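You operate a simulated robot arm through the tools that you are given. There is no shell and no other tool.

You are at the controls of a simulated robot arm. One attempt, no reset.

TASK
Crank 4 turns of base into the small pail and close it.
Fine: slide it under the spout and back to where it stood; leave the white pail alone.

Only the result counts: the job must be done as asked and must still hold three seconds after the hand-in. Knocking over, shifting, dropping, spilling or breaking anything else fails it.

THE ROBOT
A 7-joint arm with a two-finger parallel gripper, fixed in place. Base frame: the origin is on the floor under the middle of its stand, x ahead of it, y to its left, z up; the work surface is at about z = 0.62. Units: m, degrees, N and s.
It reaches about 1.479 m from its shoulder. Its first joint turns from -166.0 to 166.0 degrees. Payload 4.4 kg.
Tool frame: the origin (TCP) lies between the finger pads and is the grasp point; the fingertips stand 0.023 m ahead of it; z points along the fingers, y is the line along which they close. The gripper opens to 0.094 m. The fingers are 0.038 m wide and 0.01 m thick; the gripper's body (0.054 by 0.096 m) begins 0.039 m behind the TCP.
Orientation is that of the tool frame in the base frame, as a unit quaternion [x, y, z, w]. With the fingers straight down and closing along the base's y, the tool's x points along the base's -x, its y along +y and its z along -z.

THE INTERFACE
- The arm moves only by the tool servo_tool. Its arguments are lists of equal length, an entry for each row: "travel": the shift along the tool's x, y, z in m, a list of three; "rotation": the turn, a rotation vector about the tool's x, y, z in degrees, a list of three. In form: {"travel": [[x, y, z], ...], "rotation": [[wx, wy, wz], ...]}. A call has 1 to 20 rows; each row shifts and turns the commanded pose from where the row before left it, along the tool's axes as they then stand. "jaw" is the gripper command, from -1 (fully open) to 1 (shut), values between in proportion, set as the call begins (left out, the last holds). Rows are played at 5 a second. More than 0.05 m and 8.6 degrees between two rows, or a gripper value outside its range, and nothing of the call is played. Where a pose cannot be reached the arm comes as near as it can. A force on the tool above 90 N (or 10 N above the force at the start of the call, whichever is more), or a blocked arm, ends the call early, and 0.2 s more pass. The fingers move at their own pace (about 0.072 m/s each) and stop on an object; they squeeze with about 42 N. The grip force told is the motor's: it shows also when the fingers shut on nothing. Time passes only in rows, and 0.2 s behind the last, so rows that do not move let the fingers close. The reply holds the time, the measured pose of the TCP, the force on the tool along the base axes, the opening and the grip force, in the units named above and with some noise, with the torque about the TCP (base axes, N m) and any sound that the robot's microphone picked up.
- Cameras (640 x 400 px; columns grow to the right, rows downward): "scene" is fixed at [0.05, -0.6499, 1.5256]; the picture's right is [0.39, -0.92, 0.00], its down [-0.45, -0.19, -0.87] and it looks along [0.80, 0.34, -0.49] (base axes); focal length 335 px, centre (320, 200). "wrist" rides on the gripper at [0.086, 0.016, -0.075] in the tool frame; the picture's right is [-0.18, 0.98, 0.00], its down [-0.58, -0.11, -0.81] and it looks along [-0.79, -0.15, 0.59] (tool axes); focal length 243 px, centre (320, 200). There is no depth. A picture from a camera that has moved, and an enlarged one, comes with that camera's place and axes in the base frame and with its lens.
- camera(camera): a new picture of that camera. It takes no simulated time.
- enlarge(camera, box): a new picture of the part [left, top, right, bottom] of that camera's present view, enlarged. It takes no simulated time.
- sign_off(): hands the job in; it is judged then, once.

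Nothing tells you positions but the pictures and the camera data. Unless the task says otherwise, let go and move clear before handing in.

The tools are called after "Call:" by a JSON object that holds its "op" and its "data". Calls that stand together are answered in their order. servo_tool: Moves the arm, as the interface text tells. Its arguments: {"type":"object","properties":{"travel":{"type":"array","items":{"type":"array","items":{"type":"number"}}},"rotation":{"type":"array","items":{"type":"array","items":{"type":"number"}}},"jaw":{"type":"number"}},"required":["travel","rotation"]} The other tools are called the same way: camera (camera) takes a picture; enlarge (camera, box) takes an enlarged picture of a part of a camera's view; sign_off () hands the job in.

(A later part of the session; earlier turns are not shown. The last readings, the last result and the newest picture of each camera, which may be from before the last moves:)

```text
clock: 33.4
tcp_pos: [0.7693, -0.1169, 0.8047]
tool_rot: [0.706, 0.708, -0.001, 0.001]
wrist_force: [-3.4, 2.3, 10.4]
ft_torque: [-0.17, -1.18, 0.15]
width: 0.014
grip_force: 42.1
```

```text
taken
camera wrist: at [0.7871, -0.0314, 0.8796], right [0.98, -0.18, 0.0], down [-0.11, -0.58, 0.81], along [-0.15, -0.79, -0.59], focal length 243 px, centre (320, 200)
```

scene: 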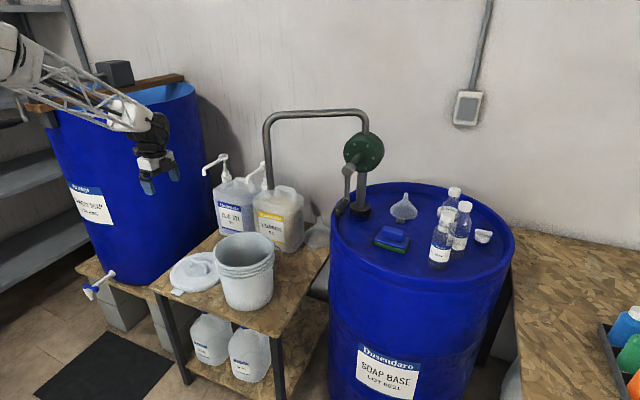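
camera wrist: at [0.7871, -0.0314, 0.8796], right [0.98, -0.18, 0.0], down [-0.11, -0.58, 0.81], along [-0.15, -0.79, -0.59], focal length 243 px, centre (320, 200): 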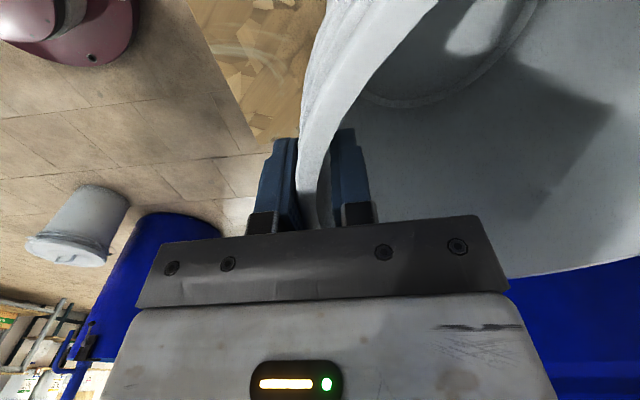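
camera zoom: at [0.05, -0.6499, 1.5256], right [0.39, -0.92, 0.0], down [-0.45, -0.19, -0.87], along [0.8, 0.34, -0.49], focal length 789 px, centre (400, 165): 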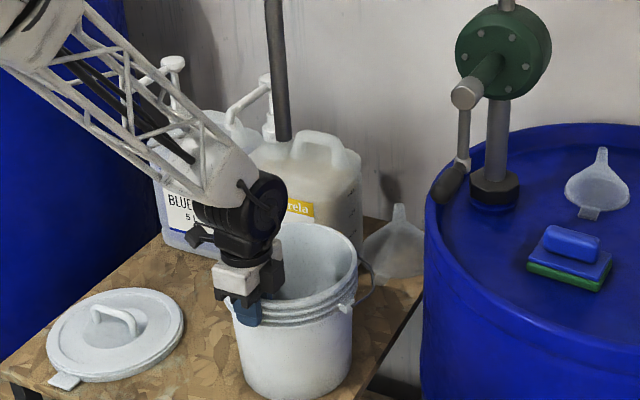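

The pail is now centred near (0.868, -0.119), directly beneath the spout. I'll release, rise clear of the rim and back away.

Call:
{"op": "servo_tool", "data": {"travel": [[0, 0, 0], [0, 0, 0], [0, 0, 0], [0, 0, 0], [0, 0, 0]], "rotation": [[0, 0, 0], [0, 0, 0], [0, 0, 0], [0, 0, 0], [0, 0, 0]], "jaw": -1}}

Call:
{"op": "servo_tool", "data": {"travel": [[0, 0, -0.03], [0, 0, -0.035], [0, 0, -0.035], [0, -0.03, -0.03], [0, -0.04, -0.03], [0, -0.04, -0.03], [0, -0.04, -0.03], [0, -0.04, -0.03], [0, -0.04, -0.03], [0, 0, 0]], "rotation": [[0, 0, 0], [0, 0, 0], [0, 0, 0], [0, 0, 0], [0, 0, 0], [0, 0, 0], [0, 0, 0], [0, 0, 0], [0, 0, 0], [0, 0, 0]]}}

Call:
{"op": "camera", "data": {"camera": "scene"}}

Call:
{"op": "enlarge", "data": {"camera": "scene", "box": [190, 130, 382, 300]}}

```text
clock: 34.6
tcp_pos: [0.7702, -0.118, 0.8056]
tool_rot: [0.706, 0.708, -0.002, 0.002]
wrist_force: [-0.1, 0.1, 0.7]
ft_torque: [-0.01, 0.04, 0.01]
width: 0.0938
grip_force: 0.0
```

```text
clock: 36.8
tcp_pos: [0.54, -0.1161, 1.0854]
tool_rot: [0.706, 0.708, -0.002, 0.001]
wrist_force: [0.3, 0.1, 0.3]
ft_torque: [0.02, -0.02, -0.02]
width: 0.0939
grip_force: 0.1
```

```text
taken
```

scene: 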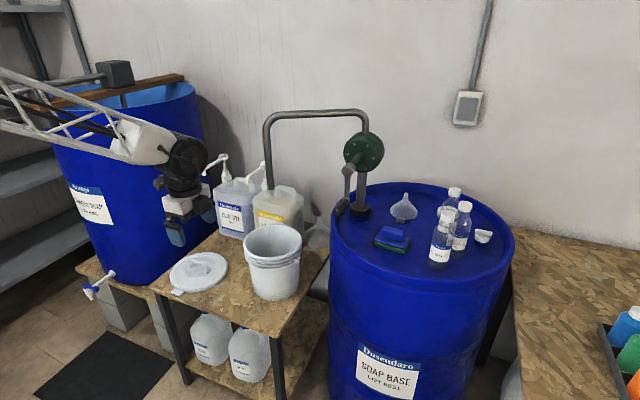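

```text
2.35 times, centred on (286, 215) of scene
camera zoom: at [0.05, -0.6499, 1.5256], right [0.39, -0.92, 0.0], down [-0.45, -0.19, -0.87], along [0.8, 0.34, -0.49], focal length 789 px, centre (400, 165)
```

zoom: 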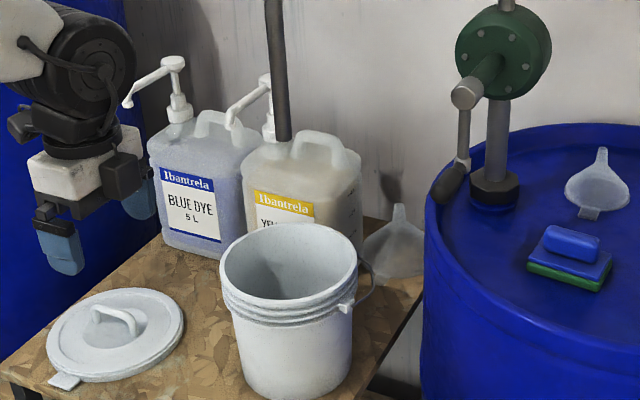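

The pail stands upright under the spout and the lid is untouched. Next I'll turn the wrist back, pitch it forward about 45° and line up with the crank handle.

Call:
{"op": "servo_tool", "data": {"travel": [[0, 0, 0], [0, 0, 0], [0, 0, 0], [0, 0, 0], [0, 0, 0], [0, 0, 0], [0, 0, 0], [0, 0, 0], [0, 0, 0], [0, 0, 0], [0, 0, 0], [0, 0, 0]], "rotation": [[0, 0, -8.2], [0, 0, -8.2], [0, 0, -8.2], [0, 0, -8.2], [0, 0, -8.2], [0, 0, -8.2], [0, 0, -8.2], [0, 0, -8.2], [0, 0, -8.2], [0, 0, -8.2], [0, 0, -8.1], [0, 0, 0]]}}

Call:
{"op": "servo_tool", "data": {"travel": [[0, -0.044, 0], [0, -0.044, 0], [0, -0.044, 0], [0, -0.044, 0], [0, -0.044, 0], [0, -0.044, 0], [0, 0, 0]], "rotation": [[0, -7.5, 0], [0, -7.5, 0], [0, -7.5, 0], [0, -7.5, 0], [0, -7.5, 0], [0, -7.5, 0], [0, 0, 0]]}}

Call:
{"op": "camera", "data": {"camera": "wrist"}}

Call:
{"op": "camera", "data": {"camera": "scene"}}

```text
clock: 39.4
tcp_pos: [0.5406, -0.1156, 1.0856]
tool_rot: [-0.004, 1.0, -0.001, 0.0]
wrist_force: [0.6, 0.0, 0.6]
ft_torque: [-0.03, 0.02, 0.03]
width: 0.0939
grip_force: 0.1
```

```text
clock: 41.2
tcp_pos: [0.5815, -0.3266, 1.0652]
tool_rot: [-0.047, 0.927, 0.029, 0.371]
wrist_force: [0.5, 0.6, -0.4]
ft_torque: [-0.01, 0.02, -0.01]
width: 0.094
grip_force: 0.0
stopped in row 7: the arm was blocked; the commanded pose is now the measured one
```

```text
taken
camera wrist: at [0.4667, -0.3236, 1.0603], right [0.03, 0.99, 0.15], down [-0.12, -0.14, 0.98], along [0.99, -0.04, 0.12], focal length 243 px, centre (320, 200)
```

wrist: 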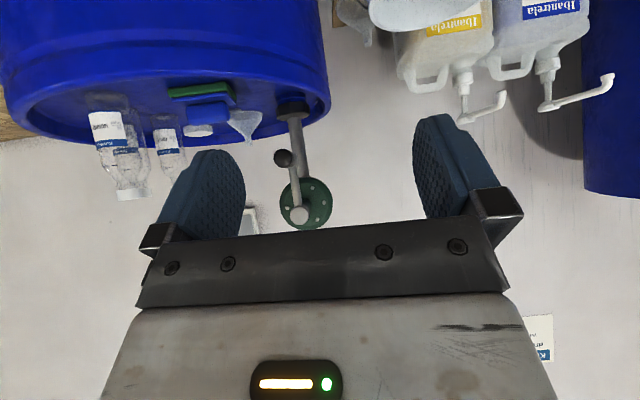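

```text
taken
```

scene: 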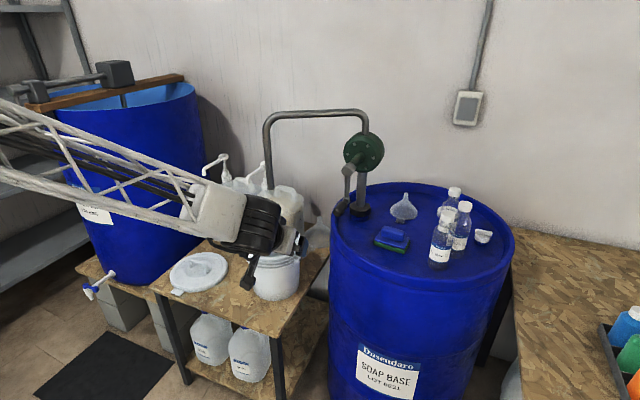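

The arm reported "blocked" with near-zero force. It was probably a joint limit so close to the base, as nothing in view has been touched. The wrist view confirms the handle end at about (0.803, -0.379, 1.036) and the hub at z≈1.132. I'll move forward out of that corner and re-square the tool.

Call:
{"op": "servo_tool", "data": {"travel": [[-0.0335, -0.0085, 0.0145], [-0.0335, -0.0085, 0.0145], [-0.0335, -0.0085, 0.0145], [-0.0335, -0.0085, 0.0145], [0, 0, 0], [0, 0, 0]], "rotation": [[0, 0, 0], [0, 0, 0], [0, 0, 0], [0, 0, 0], [4.3, 0, 4.5], [0, 0, 0]]}}

Call:
{"op": "camera", "data": {"camera": "wrist"}}

Call:
{"op": "camera", "data": {"camera": "scene"}}

```text
clock: 42.6
tcp_pos: [0.7179, -0.3493, 1.1169]
tool_rot: [0.006, 0.929, 0.008, 0.371]
wrist_force: [0.0, 0.3, 0.5]
ft_torque: [0.03, -0.03, -0.02]
width: 0.0942
grip_force: 0.1
```

```text
taken
camera wrist: at [0.6055, -0.3333, 1.1111], right [0.14, 0.98, 0.15], down [-0.13, -0.13, 0.98], along [0.98, -0.16, 0.11], focal length 243 px, centre (320, 200)
```

wrist: 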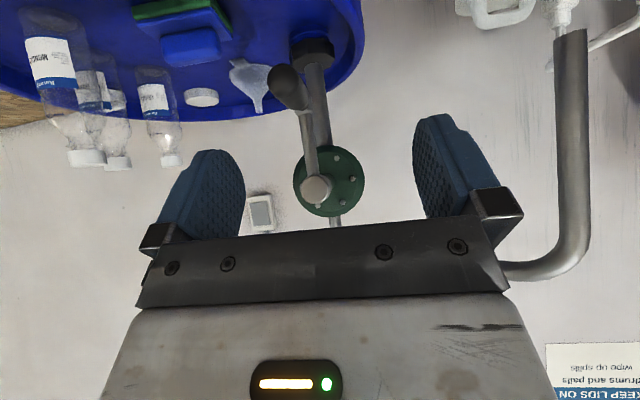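

```text
taken
```

scene: 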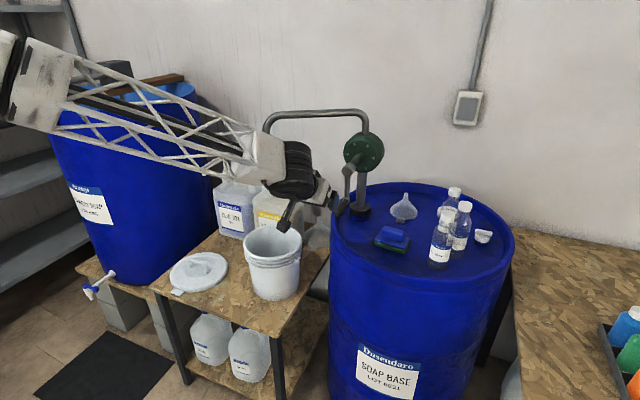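

Call:
{"op": "enlarge", "data": {"camera": "wrist", "box": [240, 50, 400, 230]}}

```text
2.22 times, centred on (320, 140) of wrist
camera zoom: at [0.6055, -0.3333, 1.1111], right [0.14, 0.98, 0.15], down [-0.13, -0.13, 0.98], along [0.98, -0.16, 0.11], focal length 539 px, centre (320, 333)
```

zoom: 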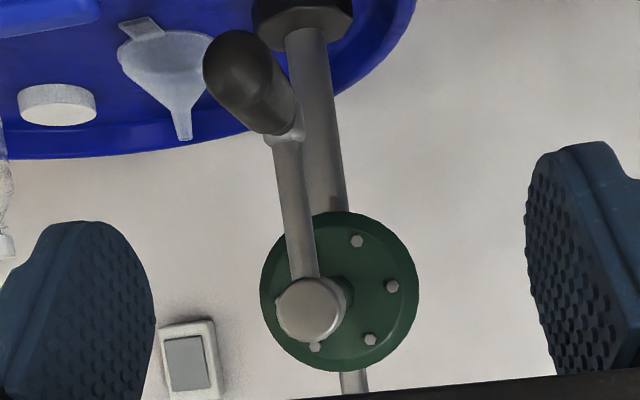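

The handle axis is at about y = -0.380, z = 1.037, and the hub is at z≈1.131, giving a crank radius of about 0.095. I'll bring the open jaws around the handle.

Call:
{"op": "servo_tool", "data": {"travel": [[-0.014, -0.0155, 0.0282], [-0.014, -0.0155, 0.0282], [0, 0, 0.027], [0, 0, 0.027], [0, 0, 0.026], [0, 0, 0]], "rotation": [[0, 0, 0], [0, 0, 0], [0, 0, 0], [0, 0, 0], [0, 0, 0], [0, 0, 0]]}}

Call:
{"op": "camera", "data": {"camera": "wrist"}}

Call:
{"op": "enlarge", "data": {"camera": "scene", "box": [270, 110, 430, 250]}}

```text
clock: 44.0
tcp_pos: [0.833, -0.3803, 1.034]
tool_rot: [0.007, 0.929, 0.008, 0.37]
wrist_force: [0.1, 0.1, 0.3]
ft_torque: [-0.01, -0.01, 0.01]
width: 0.0939
grip_force: 0.1
```

```text
taken
camera wrist: at [0.7203, -0.3642, 1.0301], right [0.14, 0.98, 0.15], down [-0.13, -0.13, 0.98], along [0.98, -0.16, 0.11], focal length 243 px, centre (320, 200)
```

wrist: 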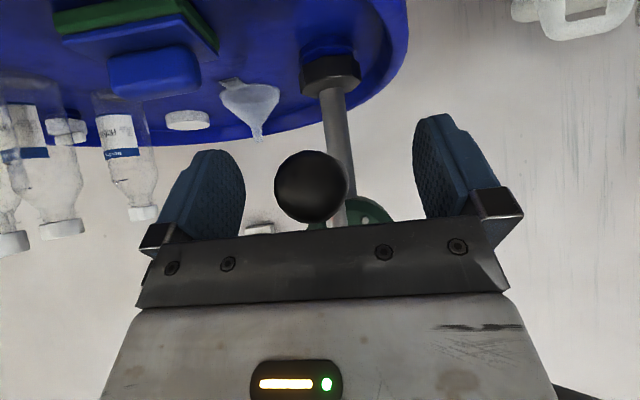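

```text
2.86 times, centred on (350, 180) of scene
camera zoom: at [0.05, -0.6499, 1.5256], right [0.39, -0.92, 0.0], down [-0.45, -0.19, -0.87], along [0.8, 0.34, -0.49], focal length 958 px, centre (234, 257)
```

zoom: 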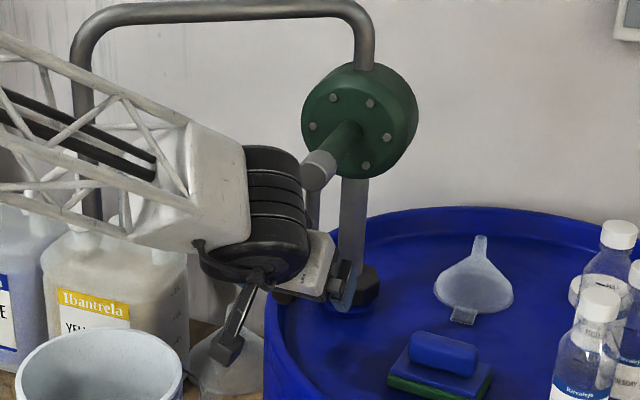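

The handle is centred between the jaws. I'll close on it.

Call:
{"op": "servo_tool", "data": {"travel": [[0, 0, 0], [0, 0, 0], [0, 0, 0], [0, 0, 0], [0, 0, 0]], "rotation": [[0, 0, 0], [0, 0, 0], [0, 0, 0], [0, 0, 0], [0, 0, 0]], "jaw": 1}}

Call:
{"op": "camera", "data": {"camera": "wrist"}}

```text
clock: 45.2
tcp_pos: [0.833, -0.38, 1.0354]
tool_rot: [0.006, 0.929, 0.008, 0.371]
wrist_force: [-0.1, 4.6, -0.7]
ft_torque: [-0.01, 0.24, 1.62]
width: 0.0266
grip_force: 44.4
```

```text
taken
camera wrist: at [0.7202, -0.364, 1.0302], right [0.14, 0.98, 0.15], down [-0.13, -0.13, 0.98], along [0.98, -0.16, 0.11], focal length 243 px, centre (320, 200)
```

wrist: 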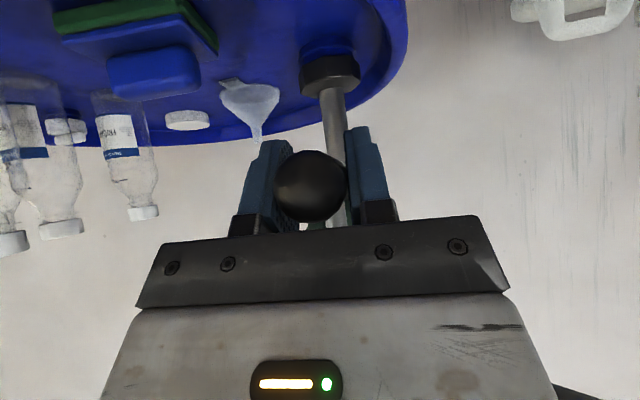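

The grip is on the handle (27 mm). I'll try a first small clockwise arc (as seen from the robot), 40°, and watch the forces and the spout.

Call:
{"op": "servo_tool", "data": {"travel": [[-0.0017, 0.0165, -0.0019], [-0.00173, 0.01644, -0.00196], [-0.0055, 0.0146, -0.0059], [-0.0055, 0.01459, -0.0059], [0, 0, 0]], "rotation": [[0, 0, 0], [0, 0, 0], [0, 0, 0], [0, 0, 0], [0, 0, 0]]}}

Call:
{"op": "camera", "data": {"camera": "scene"}}

Call:
{"op": "enlarge", "data": {"camera": "scene", "box": [230, 150, 390, 290]}}

Call:
{"op": "camera", "data": {"camera": "wrist"}}

```text
clock: 46.4
tcp_pos: [0.8329, -0.3185, 1.0579]
tool_rot: [0.007, 0.929, 0.007, 0.371]
wrist_force: [-19.0, 2.6, -5.1]
ft_torque: [0.03, 0.08, 1.49]
width: 0.027
grip_force: 45.5
```

```text
taken
```

scene: 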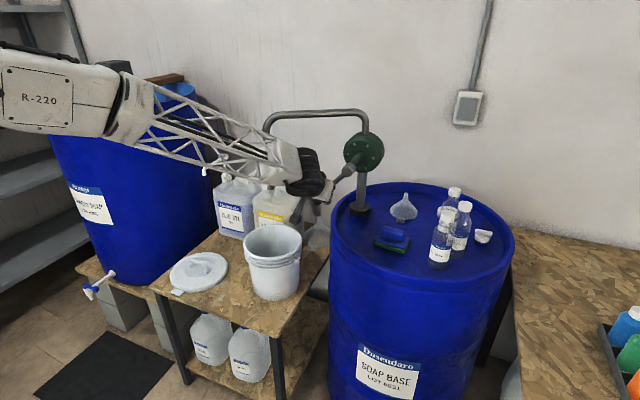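

```text
2.86 times, centred on (310, 220) of scene
camera zoom: at [0.05, -0.6499, 1.5256], right [0.39, -0.92, 0.0], down [-0.45, -0.19, -0.87], along [0.8, 0.34, -0.49], focal length 958 px, centre (349, 143)
```

zoom: 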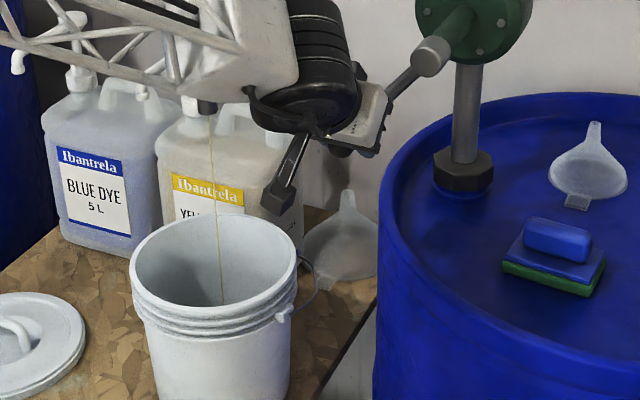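

```text
taken
camera wrist: at [0.7202, -0.3021, 1.0529], right [0.14, 0.98, 0.15], down [-0.14, -0.13, 0.98], along [0.98, -0.16, 0.11], focal length 243 px, centre (320, 200)
```

wrist: 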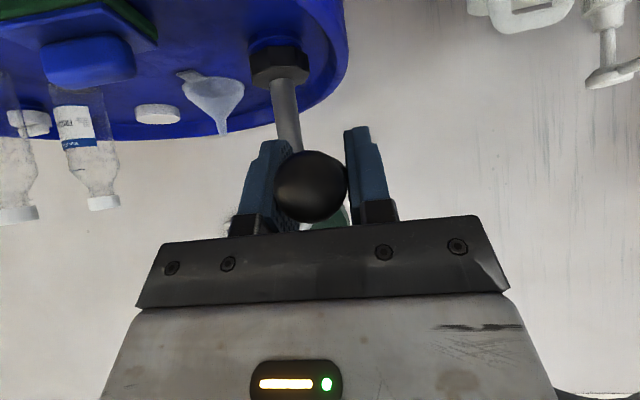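

A stream of base is falling from the spout into the pail, so this direction is right and the pail is well placed. I'll continue to half a turn.

Call:
{"op": "servo_tool", "data": {"travel": [[-0.01723, 0.02192, -0.01832], [-0.02139, 0.012, -0.02263], [-0.02297, 0.000633, -0.024205], [-0.02178, -0.01081, -0.02287], [-0.01796, -0.02095, -0.01877], [-0.01198, -0.02856, -0.0124], [-0.00455, -0.03272, -0.00454]], "rotation": [[0, 0, 0], [0, 0, 0], [0, 0, 0], [0, 0, 0], [0, 0, 0], [0, 0, 0], [0, 0, 0]]}}

Call:
{"op": "camera", "data": {"camera": "wrist"}}

Call:
{"op": "enlarge", "data": {"camera": "scene", "box": [230, 100, 390, 290]}}

```text
clock: 48.0
tcp_pos: [0.8337, -0.3801, 1.2258]
tool_rot: [0.007, 0.929, 0.008, 0.371]
wrist_force: [10.0, 2.5, -20.5]
ft_torque: [0.01, -0.61, 1.45]
width: 0.0268
grip_force: 44.9
```

```text
taken
camera wrist: at [0.7198, -0.3636, 1.221], right [0.14, 0.98, 0.15], down [-0.13, -0.13, 0.98], along [0.98, -0.16, 0.11], focal length 243 px, centre (320, 200)
```

wrist: 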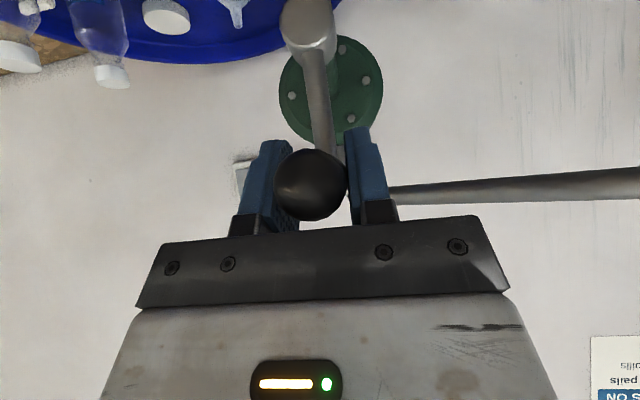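

```text
2.11 times, centred on (310, 195) of scene
camera zoom: at [0.05, -0.6499, 1.5256], right [0.39, -0.92, 0.0], down [-0.45, -0.19, -0.87], along [0.8, 0.34, -0.49], focal length 706 px, centre (341, 210)
```

zoom: 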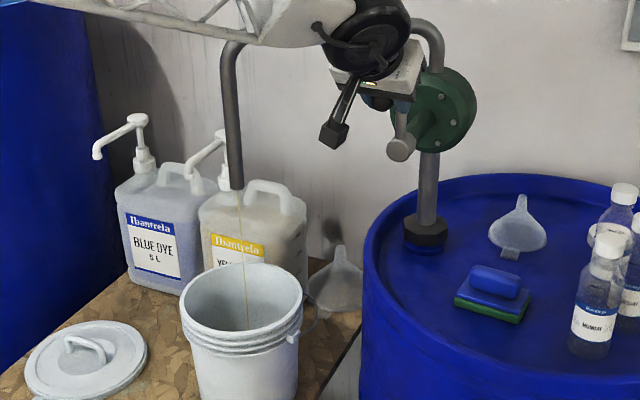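

Half a turn is done, with the stream landing in the pail and forces modest. I'll complete the first turn.

Call:
{"op": "servo_tool", "data": {"travel": [[0.00343, -0.03294, 0.00386], [0.010995, -0.02919, 0.0118], [0.01723, -0.02192, 0.01832], [0.02139, -0.012, 0.02263], [0.02297, -0.000633, 0.024205], [0.02178, 0.01081, 0.02287], [0.01796, 0.02095, 0.01877], [0.01198, 0.02856, 0.0124], [0.00455, 0.03272, 0.00454]], "rotation": [[0, 0, 0], [0, 0, 0], [0, 0, 0], [0, 0, 0], [0, 0, 0], [0, 0, 0], [0, 0, 0], [0, 0, 0], [0, 0, 0]]}}

Call:
{"op": "camera", "data": {"camera": "wrist"}}

Call:
{"op": "enlarge", "data": {"camera": "scene", "box": [230, 100, 390, 290]}}

```text
clock: 50.0
tcp_pos: [0.8336, -0.3789, 1.0373]
tool_rot: [0.005, 0.928, 0.008, 0.372]
wrist_force: [19.9, -3.0, 13.1]
ft_torque: [0.02, 0.39, 1.58]
width: 0.0269
grip_force: 44.6
```

```text
taken
camera wrist: at [0.7199, -0.3628, 1.0319], right [0.14, 0.98, 0.14], down [-0.14, -0.13, 0.98], along [0.98, -0.16, 0.12], focal length 243 px, centre (320, 200)
```

wrist: 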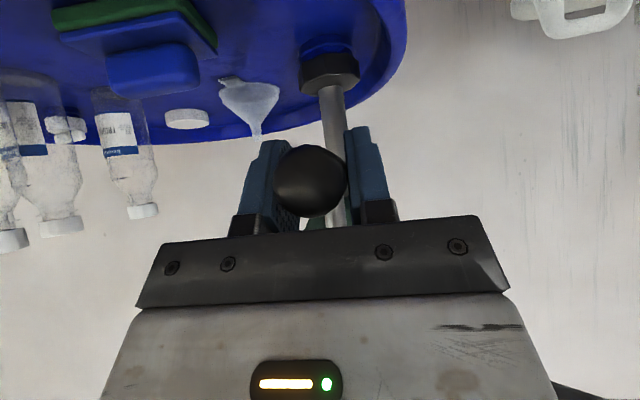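

```text
2.11 times, centred on (310, 195) of scene
camera zoom: at [0.05, -0.6499, 1.5256], right [0.39, -0.92, 0.0], down [-0.45, -0.19, -0.87], along [0.8, 0.34, -0.49], focal length 706 px, centre (341, 210)
```

zoom: 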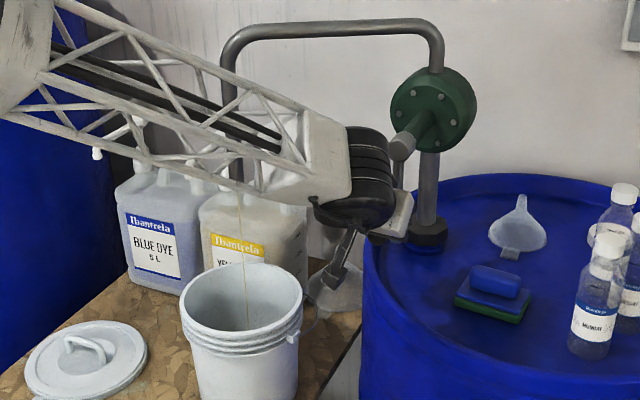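

One full turn is done and the handle is back at the bottom. Starting turn 2 in one call.

Call:
{"op": "servo_tool", "data": {"travel": [[-0.00343, 0.03294, -0.00386], [-0.010995, 0.02919, -0.0118], [-0.01723, 0.02192, -0.01832], [-0.02139, 0.012, -0.02263], [-0.02297, 0.000633, -0.024205], [-0.02178, -0.01081, -0.02287], [-0.01796, -0.02095, -0.01877], [-0.01198, -0.02856, -0.0124], [-0.00455, -0.03272, -0.00454], [0.00343, -0.03294, 0.00386], [0.010995, -0.02919, 0.0118], [0.01723, -0.02192, 0.01832], [0.02139, -0.012, 0.02263], [0.02297, -0.000633, 0.024205], [0.02178, 0.01081, 0.02287], [0.01796, 0.02095, 0.01877], [0.01198, 0.02856, 0.0124], [0.00455, 0.03272, 0.00454]], "rotation": [[0, 0, 0], [0, 0, 0], [0, 0, 0], [0, 0, 0], [0, 0, 0], [0, 0, 0], [0, 0, 0], [0, 0, 0], [0, 0, 0], [0, 0, 0], [0, 0, 0], [0, 0, 0], [0, 0, 0], [0, 0, 0], [0, 0, 0], [0, 0, 0], [0, 0, 0], [0, 0, 0]]}}

Call:
{"op": "camera", "data": {"camera": "wrist"}}

Call:
{"op": "enlarge", "data": {"camera": "scene", "box": [230, 100, 390, 290]}}

```text
clock: 53.8
tcp_pos: [0.8339, -0.3819, 1.0371]
tool_rot: [0.006, 0.928, 0.007, 0.372]
wrist_force: [-14.4, -2.7, 21.0]
ft_torque: [-0.01, 0.18, 1.55]
width: 0.027
grip_force: 44.6
```

```text
taken
camera wrist: at [0.7208, -0.3647, 1.0316], right [0.14, 0.98, 0.14], down [-0.14, -0.13, 0.98], along [0.98, -0.16, 0.12], focal length 243 px, centre (320, 200)
```

wrist: 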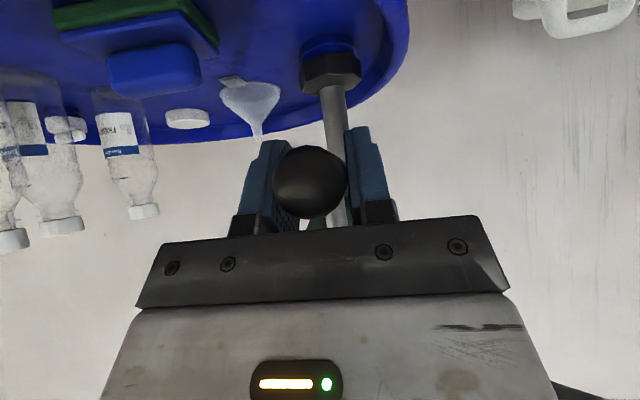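

```text
2.11 times, centred on (310, 195) of scene
camera zoom: at [0.05, -0.6499, 1.5256], right [0.39, -0.92, 0.0], down [-0.45, -0.19, -0.87], along [0.8, 0.34, -0.49], focal length 706 px, centre (341, 210)
```

zoom: 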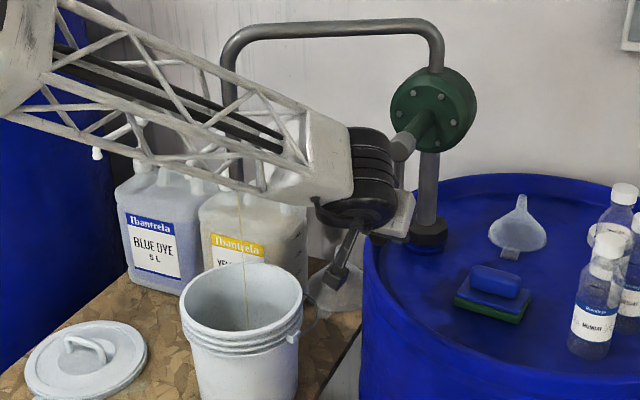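

Two turns are done with the handle at the bottom and everything steady. Starting turn 3.

Call:
{"op": "servo_tool", "data": {"travel": [[-0.00343, 0.03294, -0.00386], [-0.010995, 0.02919, -0.0118], [-0.01723, 0.02192, -0.01832], [-0.02139, 0.012, -0.02263], [-0.02297, 0.000633, -0.024205], [-0.02178, -0.01081, -0.02287], [-0.01796, -0.02095, -0.01877], [-0.01198, -0.02856, -0.0124], [-0.00455, -0.03272, -0.00454], [0.00343, -0.03294, 0.00386], [0.010995, -0.02919, 0.0118], [0.01723, -0.02192, 0.01832], [0.02139, -0.012, 0.02263], [0.02297, -0.000633, 0.024205], [0.02178, 0.01081, 0.02287], [0.01796, 0.02095, 0.01877], [0.01198, 0.02856, 0.0124], [0.00455, 0.03272, 0.00454]], "rotation": [[0, 0, 0], [0, 0, 0], [0, 0, 0], [0, 0, 0], [0, 0, 0], [0, 0, 0], [0, 0, 0], [0, 0, 0], [0, 0, 0], [0, 0, 0], [0, 0, 0], [0, 0, 0], [0, 0, 0], [0, 0, 0], [0, 0, 0], [0, 0, 0], [0, 0, 0], [0, 0, 0]]}}

Call:
{"op": "camera", "data": {"camera": "wrist"}}

Call:
{"op": "enlarge", "data": {"camera": "scene", "box": [230, 100, 390, 290]}}

```text
clock: 57.6
tcp_pos: [0.8333, -0.3809, 1.0367]
tool_rot: [0.007, 0.928, 0.007, 0.371]
wrist_force: [-3.1, -2.3, 11.9]
ft_torque: [0.0, 0.33, 1.68]
width: 0.0271
grip_force: 45.3
```

```text
taken
camera wrist: at [0.7204, -0.3646, 1.0316], right [0.14, 0.98, 0.14], down [-0.14, -0.13, 0.98], along [0.98, -0.16, 0.12], focal length 243 px, centre (320, 200)
```

wrist: 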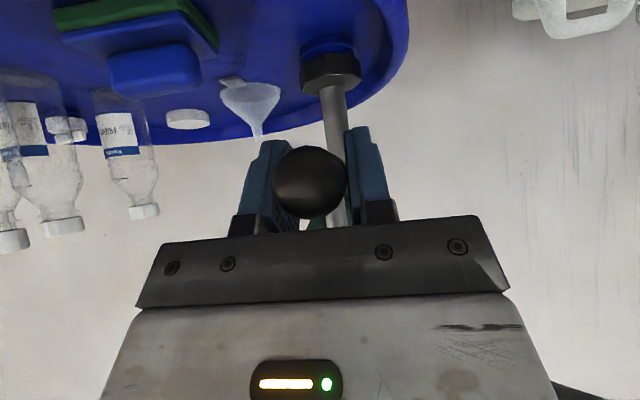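

```text
2.11 times, centred on (310, 195) of scene
camera zoom: at [0.05, -0.6499, 1.5256], right [0.39, -0.92, 0.0], down [-0.45, -0.19, -0.87], along [0.8, 0.34, -0.49], focal length 706 px, centre (341, 210)
```

zoom: 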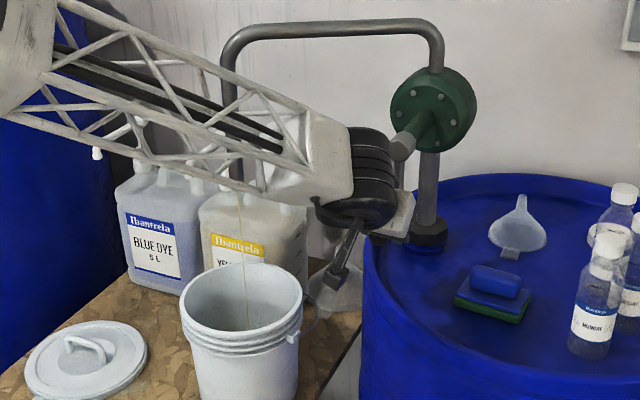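

Three turns done. Starting turn 4, with a still row at the end so it stops at the bottom.

Call:
{"op": "servo_tool", "data": {"travel": [[-0.00343, 0.03294, -0.00386], [-0.010995, 0.02919, -0.0118], [-0.01723, 0.02192, -0.01832], [-0.02139, 0.012, -0.02263], [-0.02297, 0.000633, -0.024205], [-0.02178, -0.01081, -0.02287], [-0.01796, -0.02095, -0.01877], [-0.01198, -0.02856, -0.0124], [-0.00455, -0.03272, -0.00454], [0.00343, -0.03294, 0.00386], [0.010995, -0.02919, 0.0118], [0.01723, -0.02192, 0.01832], [0.02139, -0.012, 0.02263], [0.02297, -0.000633, 0.024205], [0.02178, 0.01081, 0.02287], [0.01796, 0.02095, 0.01877], [0.01198, 0.02856, 0.0124], [0.00455, 0.03272, 0.00454], [0, 0, 0], [0, 0, 0]], "rotation": [[0, 0, 0], [0, 0, 0], [0, 0, 0], [0, 0, 0], [0, 0, 0], [0, 0, 0], [0, 0, 0], [0, 0, 0], [0, 0, 0], [0, 0, 0], [0, 0, 0], [0, 0, 0], [0, 0, 0], [0, 0, 0], [0, 0, 0], [0, 0, 0], [0, 0, 0], [0, 0, 0], [0, 0, 0], [0, 0, 0]]}}

Call:
{"op": "camera", "data": {"camera": "wrist"}}

Call:
{"op": "enlarge", "data": {"camera": "scene", "box": [230, 100, 390, 290]}}

```text
clock: 61.8
tcp_pos: [0.8319, -0.3808, 1.0368]
tool_rot: [0.006, 0.928, 0.007, 0.372]
wrist_force: [12.9, -0.3, 22.2]
ft_torque: [-0.03, -0.72, 1.4]
width: 0.0269
grip_force: 44.6
```

```text
taken
camera wrist: at [0.7195, -0.3637, 1.0314], right [0.14, 0.98, 0.14], down [-0.14, -0.13, 0.98], along [0.98, -0.16, 0.12], focal length 243 px, centre (320, 200)
```

wrist: 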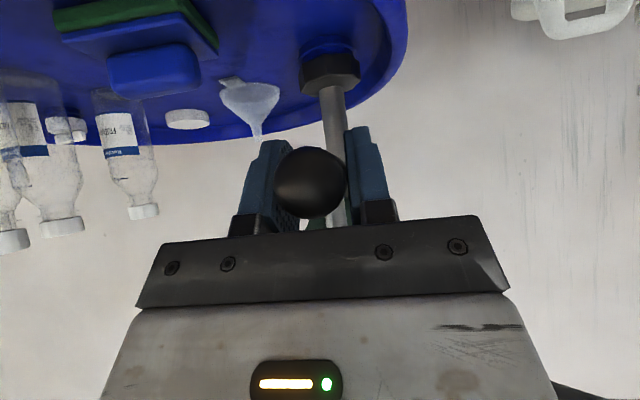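

```text
2.11 times, centred on (310, 195) of scene
camera zoom: at [0.05, -0.6499, 1.5256], right [0.39, -0.92, 0.0], down [-0.45, -0.19, -0.87], along [0.8, 0.34, -0.49], focal length 706 px, centre (341, 210)
```

zoom: 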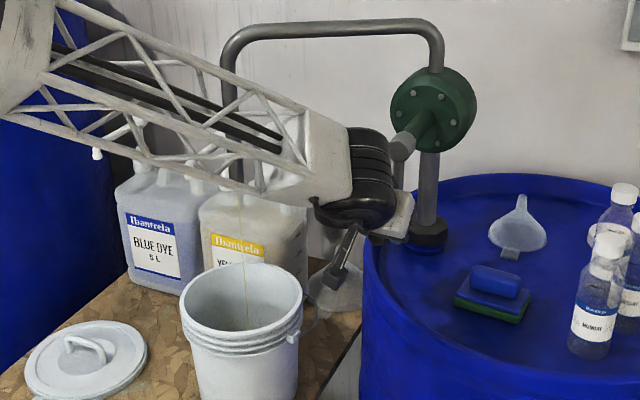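

Four turns are complete with the handle back at the bottom. I'll open the jaws and retract straight back, then wait for the spout to stop running.

Call:
{"op": "servo_tool", "data": {"travel": [[0, 0, 0], [0, 0, 0], [0, 0, 0], [0, 0, 0]], "rotation": [[0, 0, 0], [0, 0, 0], [0, 0, 0], [0, 0, 0]], "jaw": -1}}

Call:
{"op": "servo_tool", "data": {"travel": [[0, 0, -0.03], [0, 0, -0.04], [0, 0, -0.04], [0, 0, -0.04], [0, 0, 0]], "rotation": [[0, 0, 0], [0, 0, 0], [0, 0, 0], [0, 0, 0], [0, 0, 0]]}}

Call:
{"op": "camera", "data": {"camera": "wrist"}}

Call:
{"op": "camera", "data": {"camera": "scene"}}

Call:
{"op": "enlarge", "data": {"camera": "scene", "box": [230, 150, 390, 290]}}

```text
clock: 62.8
tcp_pos: [0.8321, -0.3791, 1.0347]
tool_rot: [0.007, 0.929, 0.008, 0.371]
wrist_force: [0.0, 0.7, 0.0]
ft_torque: [-0.01, 0.04, 0.0]
width: 0.0938
grip_force: 0.0
```

```text
clock: 64.0
tcp_pos: [0.7316, -0.3809, 1.1439]
tool_rot: [0.007, 0.929, 0.007, 0.371]
wrist_force: [-0.2, -0.6, -1.0]
ft_torque: [0.0, 0.01, 0.0]
width: 0.0942
grip_force: 0.2
```

```text
taken
camera wrist: at [0.6179, -0.3654, 1.1388], right [0.14, 0.98, 0.15], down [-0.13, -0.13, 0.98], along [0.98, -0.16, 0.11], focal length 243 px, centre (320, 200)
```

wrist: 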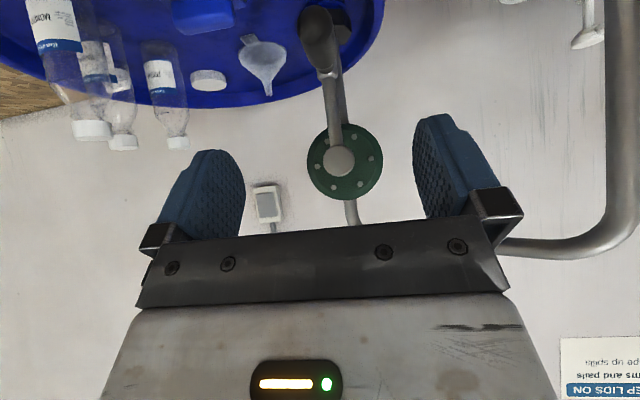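

```text
taken
```

scene: 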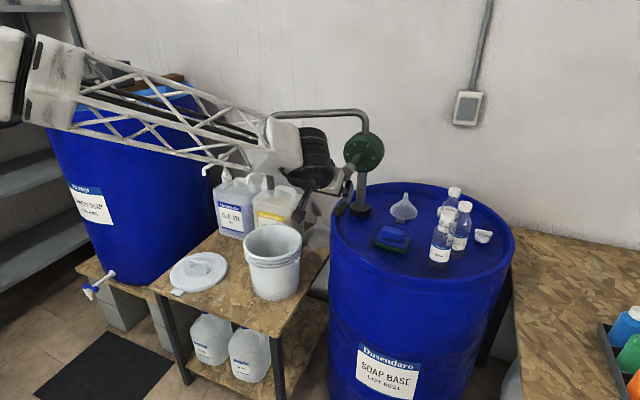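

```text
2.86 times, centred on (310, 220) of scene
camera zoom: at [0.05, -0.6499, 1.5256], right [0.39, -0.92, 0.0], down [-0.45, -0.19, -0.87], along [0.8, 0.34, -0.49], focal length 958 px, centre (349, 143)
```

zoom: 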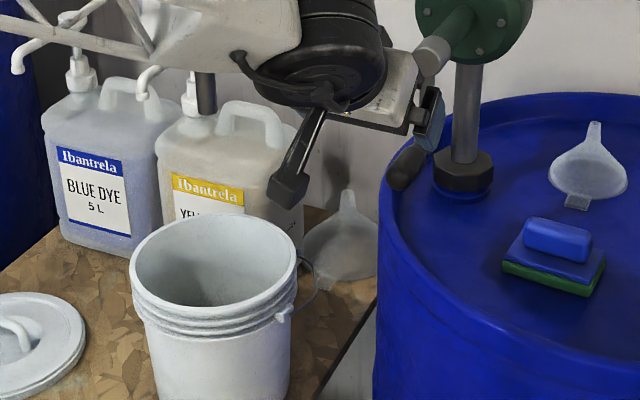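

The spout has stopped running, the crank hangs at the bottom, and the pail hasn't moved. I'll return to vertical, yaw 90°, and go back to the pail's near rim.

Call:
{"op": "servo_tool", "data": {"travel": [[0, 0, -0.0425], [0, 0, -0.0425], [0, 0, 0], [0, 0, 0], [0, 0, 0], [0, 0, 0], [0, 0, 0], [0, 0, 0], [0, 0, 0]], "rotation": [[0, 0, 0], [0, 0, 0], [0, 7.25, 0], [0, 7.25, 0], [0, 7.25, 0], [0, 7.25, 0], [0, 7.25, 0], [0, 7.25, 0], [0, 0, 0]]}}

Call:
{"op": "servo_tool", "data": {"travel": [[0, 0, 0], [0, 0, 0], [0, 0, 0], [0, 0, 0], [0, 0, 0], [0, 0, 0], [0, 0, 0], [0, 0, 0], [0, 0, 0], [0, 0, 0], [0, 0, 0], [0, 0, 0]], "rotation": [[0, 0, 8.18], [0, 0, 8.18], [0, 0, 8.18], [0, 0, 8.18], [0, 0, 8.18], [0, 0, 8.18], [0, 0, 8.18], [0, 0, 8.18], [0, 0, 8.18], [0, 0, 8.18], [0, 0, 8.18], [0, 0, 0]]}}

```text
clock: 66.0
tcp_pos: [0.6705, -0.3816, 1.206]
tool_rot: [0.003, 1.0, 0.009, 0.001]
wrist_force: [0.3, -0.4, -0.6]
ft_torque: [0.0, 0.01, -0.03]
width: 0.0942
grip_force: 0.0
```

```text
clock: 68.6
tcp_pos: [0.6703, -0.3835, 1.2053]
tool_rot: [0.709, 0.705, 0.007, -0.007]
wrist_force: [0.5, 0.6, -0.2]
ft_torque: [0.0, 0.01, -0.04]
width: 0.0937
grip_force: 0.1
```

Call:
{"op": "servo_tool", "data": {"travel": [[0, 0, 0], [0.0444, -0.0117, 0.0167], [0.0444, -0.0117, 0.0167], [0.0444, -0.0117, 0.0167], [0.0444, -0.0117, 0.0167], [0.0444, -0.0117, 0.0167], [0.0444, -0.0117, 0.0167], [0, 0, 0]], "rotation": [[0, -1.13, -0.5], [0, 0, 0], [0, 0, 0], [0, 0, 0], [0, 0, 0], [0, 0, 0], [0, 0, 0], [0, 0, 0]]}}

Call:
{"op": "enlarge", "data": {"camera": "scene", "box": [190, 130, 382, 300]}}

Call:
{"op": "camera", "data": {"camera": "wrist"}}

```text
clock: 70.4
tcp_pos: [0.6012, -0.1152, 1.1051]
tool_rot: [0.706, 0.708, 0.0, -0.001]
wrist_force: [-0.1, 0.3, 0.9]
ft_torque: [0.01, 0.01, 0.02]
width: 0.0939
grip_force: 0.1
```

```text
2.35 times, centred on (286, 215) of scene
camera zoom: at [0.05, -0.6499, 1.5256], right [0.39, -0.92, 0.0], down [-0.45, -0.19, -0.87], along [0.8, 0.34, -0.49], focal length 789 px, centre (400, 165)
```

zoom: 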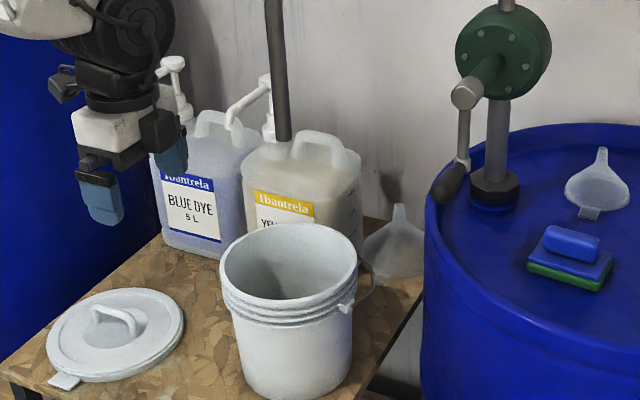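

```text
taken
camera wrist: at [0.6173, -0.0304, 1.1796], right [0.98, -0.18, 0.0], down [-0.11, -0.58, 0.81], along [-0.15, -0.79, -0.59], focal length 243 px, centre (320, 200)
```

wrist: 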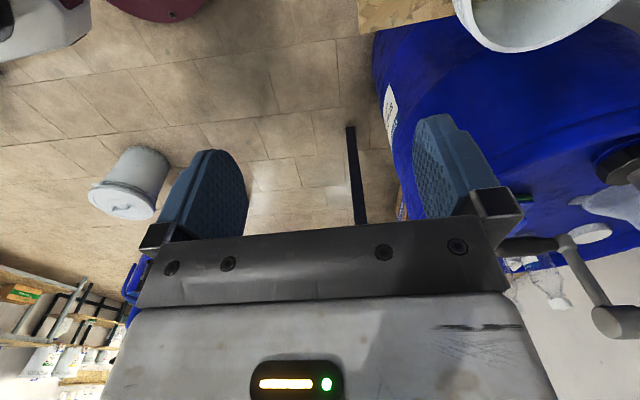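

The pail is exactly where I left it. I'll go back over its near rim.

Call:
{"op": "servo_tool", "data": {"travel": [[-0.0003, 0.0281, 0.0367], [-0.0003, 0.0281, 0.0367], [-0.0003, 0.0281, 0.0367], [-0.0003, 0.0281, 0.0367], [-0.0003, 0.0281, 0.0367], [-0.0003, 0.0281, 0.0365], [0, 0, 0]], "rotation": [[0, 0, 0], [0, 0, 0], [0, 0, 0], [0, 0, 0], [0, 0, 0], [0, 0, 0], [0, 0, 0]]}}

Call:
{"op": "camera", "data": {"camera": "wrist"}}

Call:
{"op": "enlarge", "data": {"camera": "scene", "box": [190, 130, 382, 300]}}

```text
clock: 72.0
tcp_pos: [0.7713, -0.1165, 0.8864]
tool_rot: [0.706, 0.708, 0.001, 0.0]
wrist_force: [-0.6, 0.6, -0.3]
ft_torque: [-0.02, 0.0, -0.01]
width: 0.0942
grip_force: 0.1
```

```text
taken
camera wrist: at [0.7882, -0.0317, 0.9602], right [0.98, -0.18, 0.0], down [-0.11, -0.58, 0.81], along [-0.14, -0.79, -0.59], focal length 243 px, centre (320, 200)
```

wrist: 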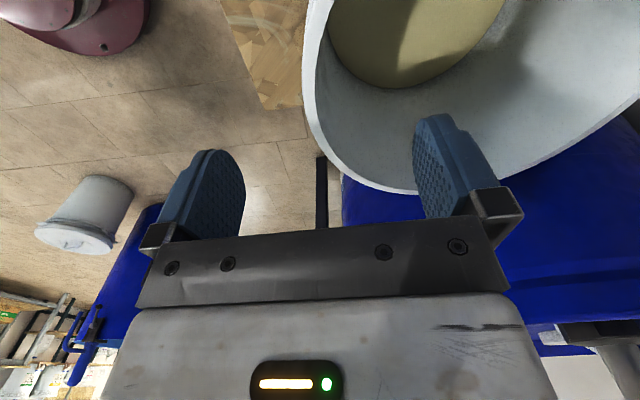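

```text
2.35 times, centred on (286, 215) of scene
camera zoom: at [0.05, -0.6499, 1.5256], right [0.39, -0.92, 0.0], down [-0.45, -0.19, -0.87], along [0.8, 0.34, -0.49], focal length 789 px, centre (400, 165)
```

zoom: 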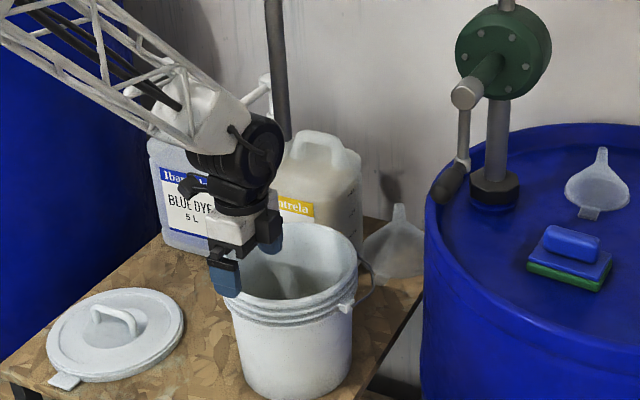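

Yellowish base now covers the bottom of the pail. I'll trim x by about 2 mm and descend onto the rim again.

Call:
{"op": "servo_tool", "data": {"travel": [[0, -0.0018, 0.027], [0, 0, 0.027], [0, 0, 0.0265], [0, 0, 0]], "rotation": [[0, 0, 0], [0, 0, 0], [0, 0, 0], [0, 0, 0]]}}

Call:
{"op": "servo_tool", "data": {"travel": [[0, 0, 0], [0, 0, 0], [0, 0, 0], [0, 0, 0]], "rotation": [[0, 0, 0], [0, 0, 0], [0, 0, 0], [0, 0, 0]], "jaw": 0.45}}

Call:
{"op": "enlarge", "data": {"camera": "wrist", "box": [220, 110, 420, 235]}}

```text
clock: 73.0
tcp_pos: [0.7688, -0.1173, 0.8031]
tool_rot: [0.705, 0.709, 0.001, 0.001]
wrist_force: [0.0, 0.2, -0.2]
ft_torque: [-0.02, -0.02, -0.01]
width: 0.094
grip_force: 0.2
```

```text
clock: 74.0
tcp_pos: [0.7668, -0.1181, 0.8044]
tool_rot: [0.706, 0.709, -0.001, 0.001]
wrist_force: [0.2, 0.0, 0.3]
ft_torque: [0.02, -0.01, 0.0]
width: 0.0257
grip_force: 0.0
```

```text
3.20 times, centred on (320, 172) of wrist
camera zoom: at [0.7843, -0.0323, 0.8789], right [0.98, -0.18, 0.0], down [-0.11, -0.58, 0.81], along [-0.15, -0.79, -0.59], focal length 776 px, centre (320, 288)
```

zoom: 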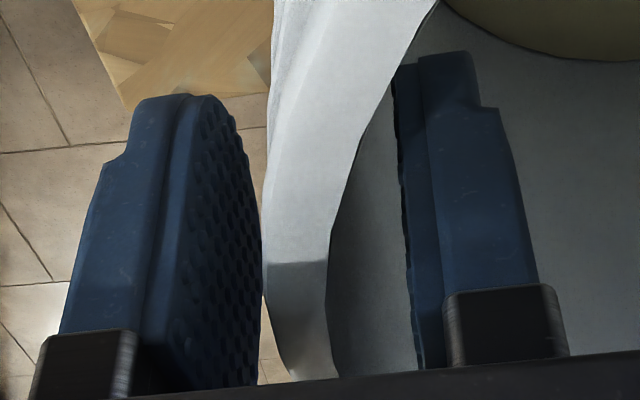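

Call:
{"op": "servo_tool", "data": {"travel": [[0, 0.0015, 0], [0, 0, 0]], "rotation": [[0, 0, 0], [0, 0, 0]]}}

Call:
{"op": "servo_tool", "data": {"travel": [[0, 0, 0], [0, 0, 0], [0, 0, 0]], "rotation": [[0, 0, 0], [0, 0, 0], [0, 0, 0]], "jaw": 1}}

Call:
{"op": "enlarge", "data": {"camera": "scene", "box": [190, 130, 382, 300]}}

```text
clock: 74.6
tcp_pos: [0.7708, -0.1176, 0.8051]
tool_rot: [0.706, 0.708, 0.0, 0.001]
wrist_force: [-0.6, -0.4, 0.5]
ft_torque: [-0.01, 0.0, 0.03]
width: 0.026
grip_force: 0.2
```

```text
clock: 75.4
tcp_pos: [0.7677, -0.1172, 0.8038]
tool_rot: [0.706, 0.708, 0.0, 0.001]
wrist_force: [1.1, 2.8, 0.9]
ft_torque: [-0.08, -0.64, 0.62]
width: 0.0148
grip_force: 42.1
```

```text
2.35 times, centred on (286, 215) of scene
camera zoom: at [0.05, -0.6499, 1.5256], right [0.39, -0.92, 0.0], down [-0.45, -0.19, -0.87], along [0.8, 0.34, -0.49], focal length 789 px, centre (400, 165)
```

zoom: 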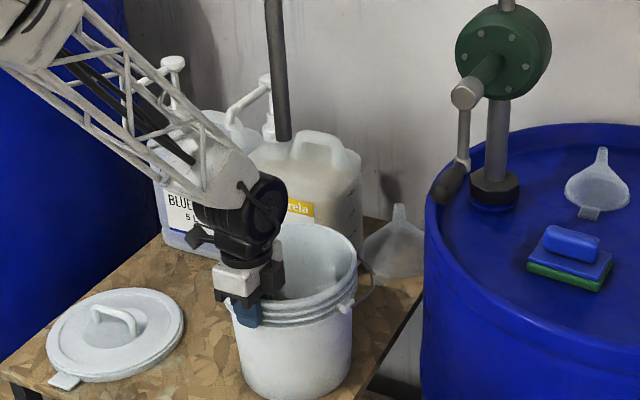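

It's gripped again. I'll slide the pail slowly back by about (-0.080, +0.065) and then compare with the original pixels.

Call:
{"op": "servo_tool", "data": {"travel": [[0.0023, -0.0028, 0], [0.0047, -0.0058, 0], [0.0047, -0.0058, 0], [0.0047, -0.0058, 0], [0.0047, -0.0058, 0], [0.0047, -0.0058, 0], [0.0047, -0.0058, 0], [0.0047, -0.0058, 0], [0.0047, -0.0058, 0], [0.0047, -0.0058, 0], [0.0047, -0.0058, 0], [0.0047, -0.0058, 0], [0.0047, -0.0058, 0], [0.0047, -0.0058, 0], [0.0017, -0.0018, 0], [0, 0, 0]], "rotation": [[0, 0, 0], [0, 0, 0], [0, 0, 0], [0, 0, 0], [0, 0, 0], [0, 0, 0], [0, 0, 0], [0, 0, 0], [0, 0, 0], [0, 0, 0], [0, 0, 0], [0, 0, 0], [0, 0, 0], [0, 0, 0], [0, 0, 0], [0, 0, 0]]}}

Call:
{"op": "enlarge", "data": {"camera": "scene", "box": [150, 280, 342, 400]}}

Call:
{"op": "enlarge", "data": {"camera": "scene", "box": [150, 200, 310, 300]}}

```text
clock: 78.8
tcp_pos: [0.6879, -0.0528, 0.8052]
tool_rot: [0.706, 0.708, 0.0, 0.0]
wrist_force: [1.6, -1.6, 0.3]
ft_torque: [-0.17, -0.54, -0.28]
width: 0.0144
grip_force: 42.6
```

```text
3.33 times, centred on (246, 340) of scene
camera zoom: at [0.05, -0.6499, 1.5256], right [0.39, -0.92, 0.0], down [-0.45, -0.19, -0.87], along [0.8, 0.34, -0.49], focal length 1118 px, centre (567, -267)
```

zoom: 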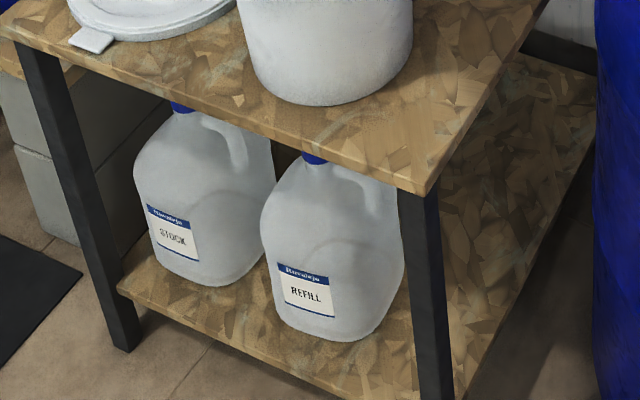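

```text
4.00 times, centred on (230, 250) of scene
camera zoom: at [0.05, -0.6499, 1.5256], right [0.39, -0.92, 0.0], down [-0.45, -0.19, -0.87], along [0.8, 0.34, -0.49], focal length 1342 px, centre (680, 0)
```

zoom: 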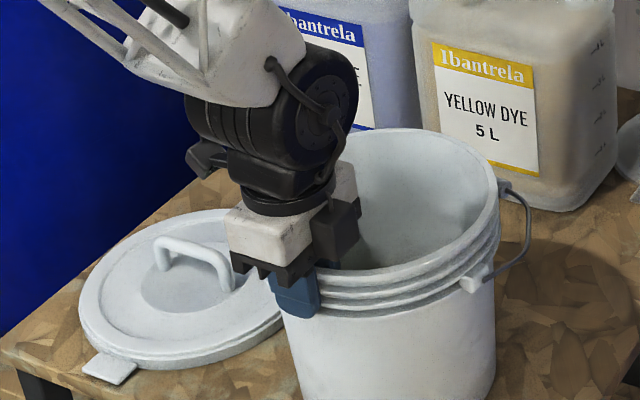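

The pail is back within about 2–3 mm. The ear shows it yawed clockwise by roughly 5° when first gripped, so I'll undo that with a small rotation about the pail's own axis while I still hold it.

Call:
{"op": "servo_tool", "data": {"travel": [[-0.0026, 0, 0], [-0.0026, 0.0001, 0], [-0.0026, 0.0003, 0], [0, 0, 0]], "rotation": [[0, 0, -1.5], [0, 0, -1.5], [0, 0, -1.5], [0, 0, 0]]}}

Call:
{"op": "enlarge", "data": {"camera": "scene", "box": [150, 280, 342, 400]}}

Call:
{"op": "enlarge", "data": {"camera": "scene", "box": [150, 200, 310, 300]}}

```text
clock: 79.8
tcp_pos: [0.689, -0.0619, 0.8051]
tool_rot: [0.677, 0.736, 0.001, 0.0]
wrist_force: [2.4, -2.3, -0.3]
ft_torque: [0.14, -0.58, -0.5]
width: 0.0146
grip_force: 42.5
```

```text
3.33 times, centred on (246, 340) of scene
camera zoom: at [0.05, -0.6499, 1.5256], right [0.39, -0.92, 0.0], down [-0.45, -0.19, -0.87], along [0.8, 0.34, -0.49], focal length 1118 px, centre (567, -267)
```

zoom: 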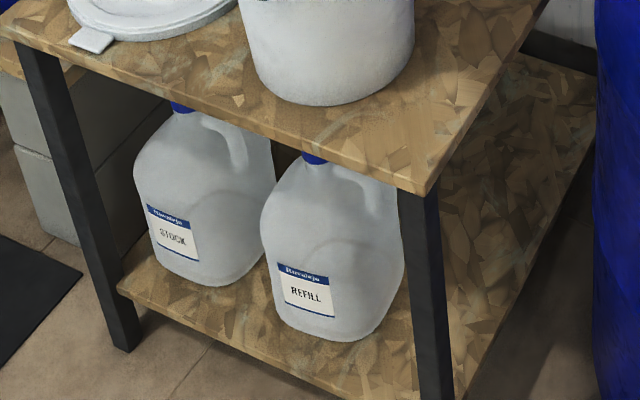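

```text
4.00 times, centred on (230, 250) of scene
camera zoom: at [0.05, -0.6499, 1.5256], right [0.39, -0.92, 0.0], down [-0.45, -0.19, -0.87], along [0.8, 0.34, -0.49], focal length 1342 px, centre (680, 0)
```

zoom: 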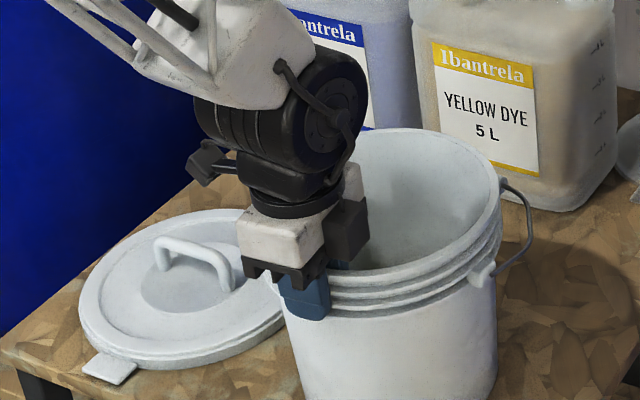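

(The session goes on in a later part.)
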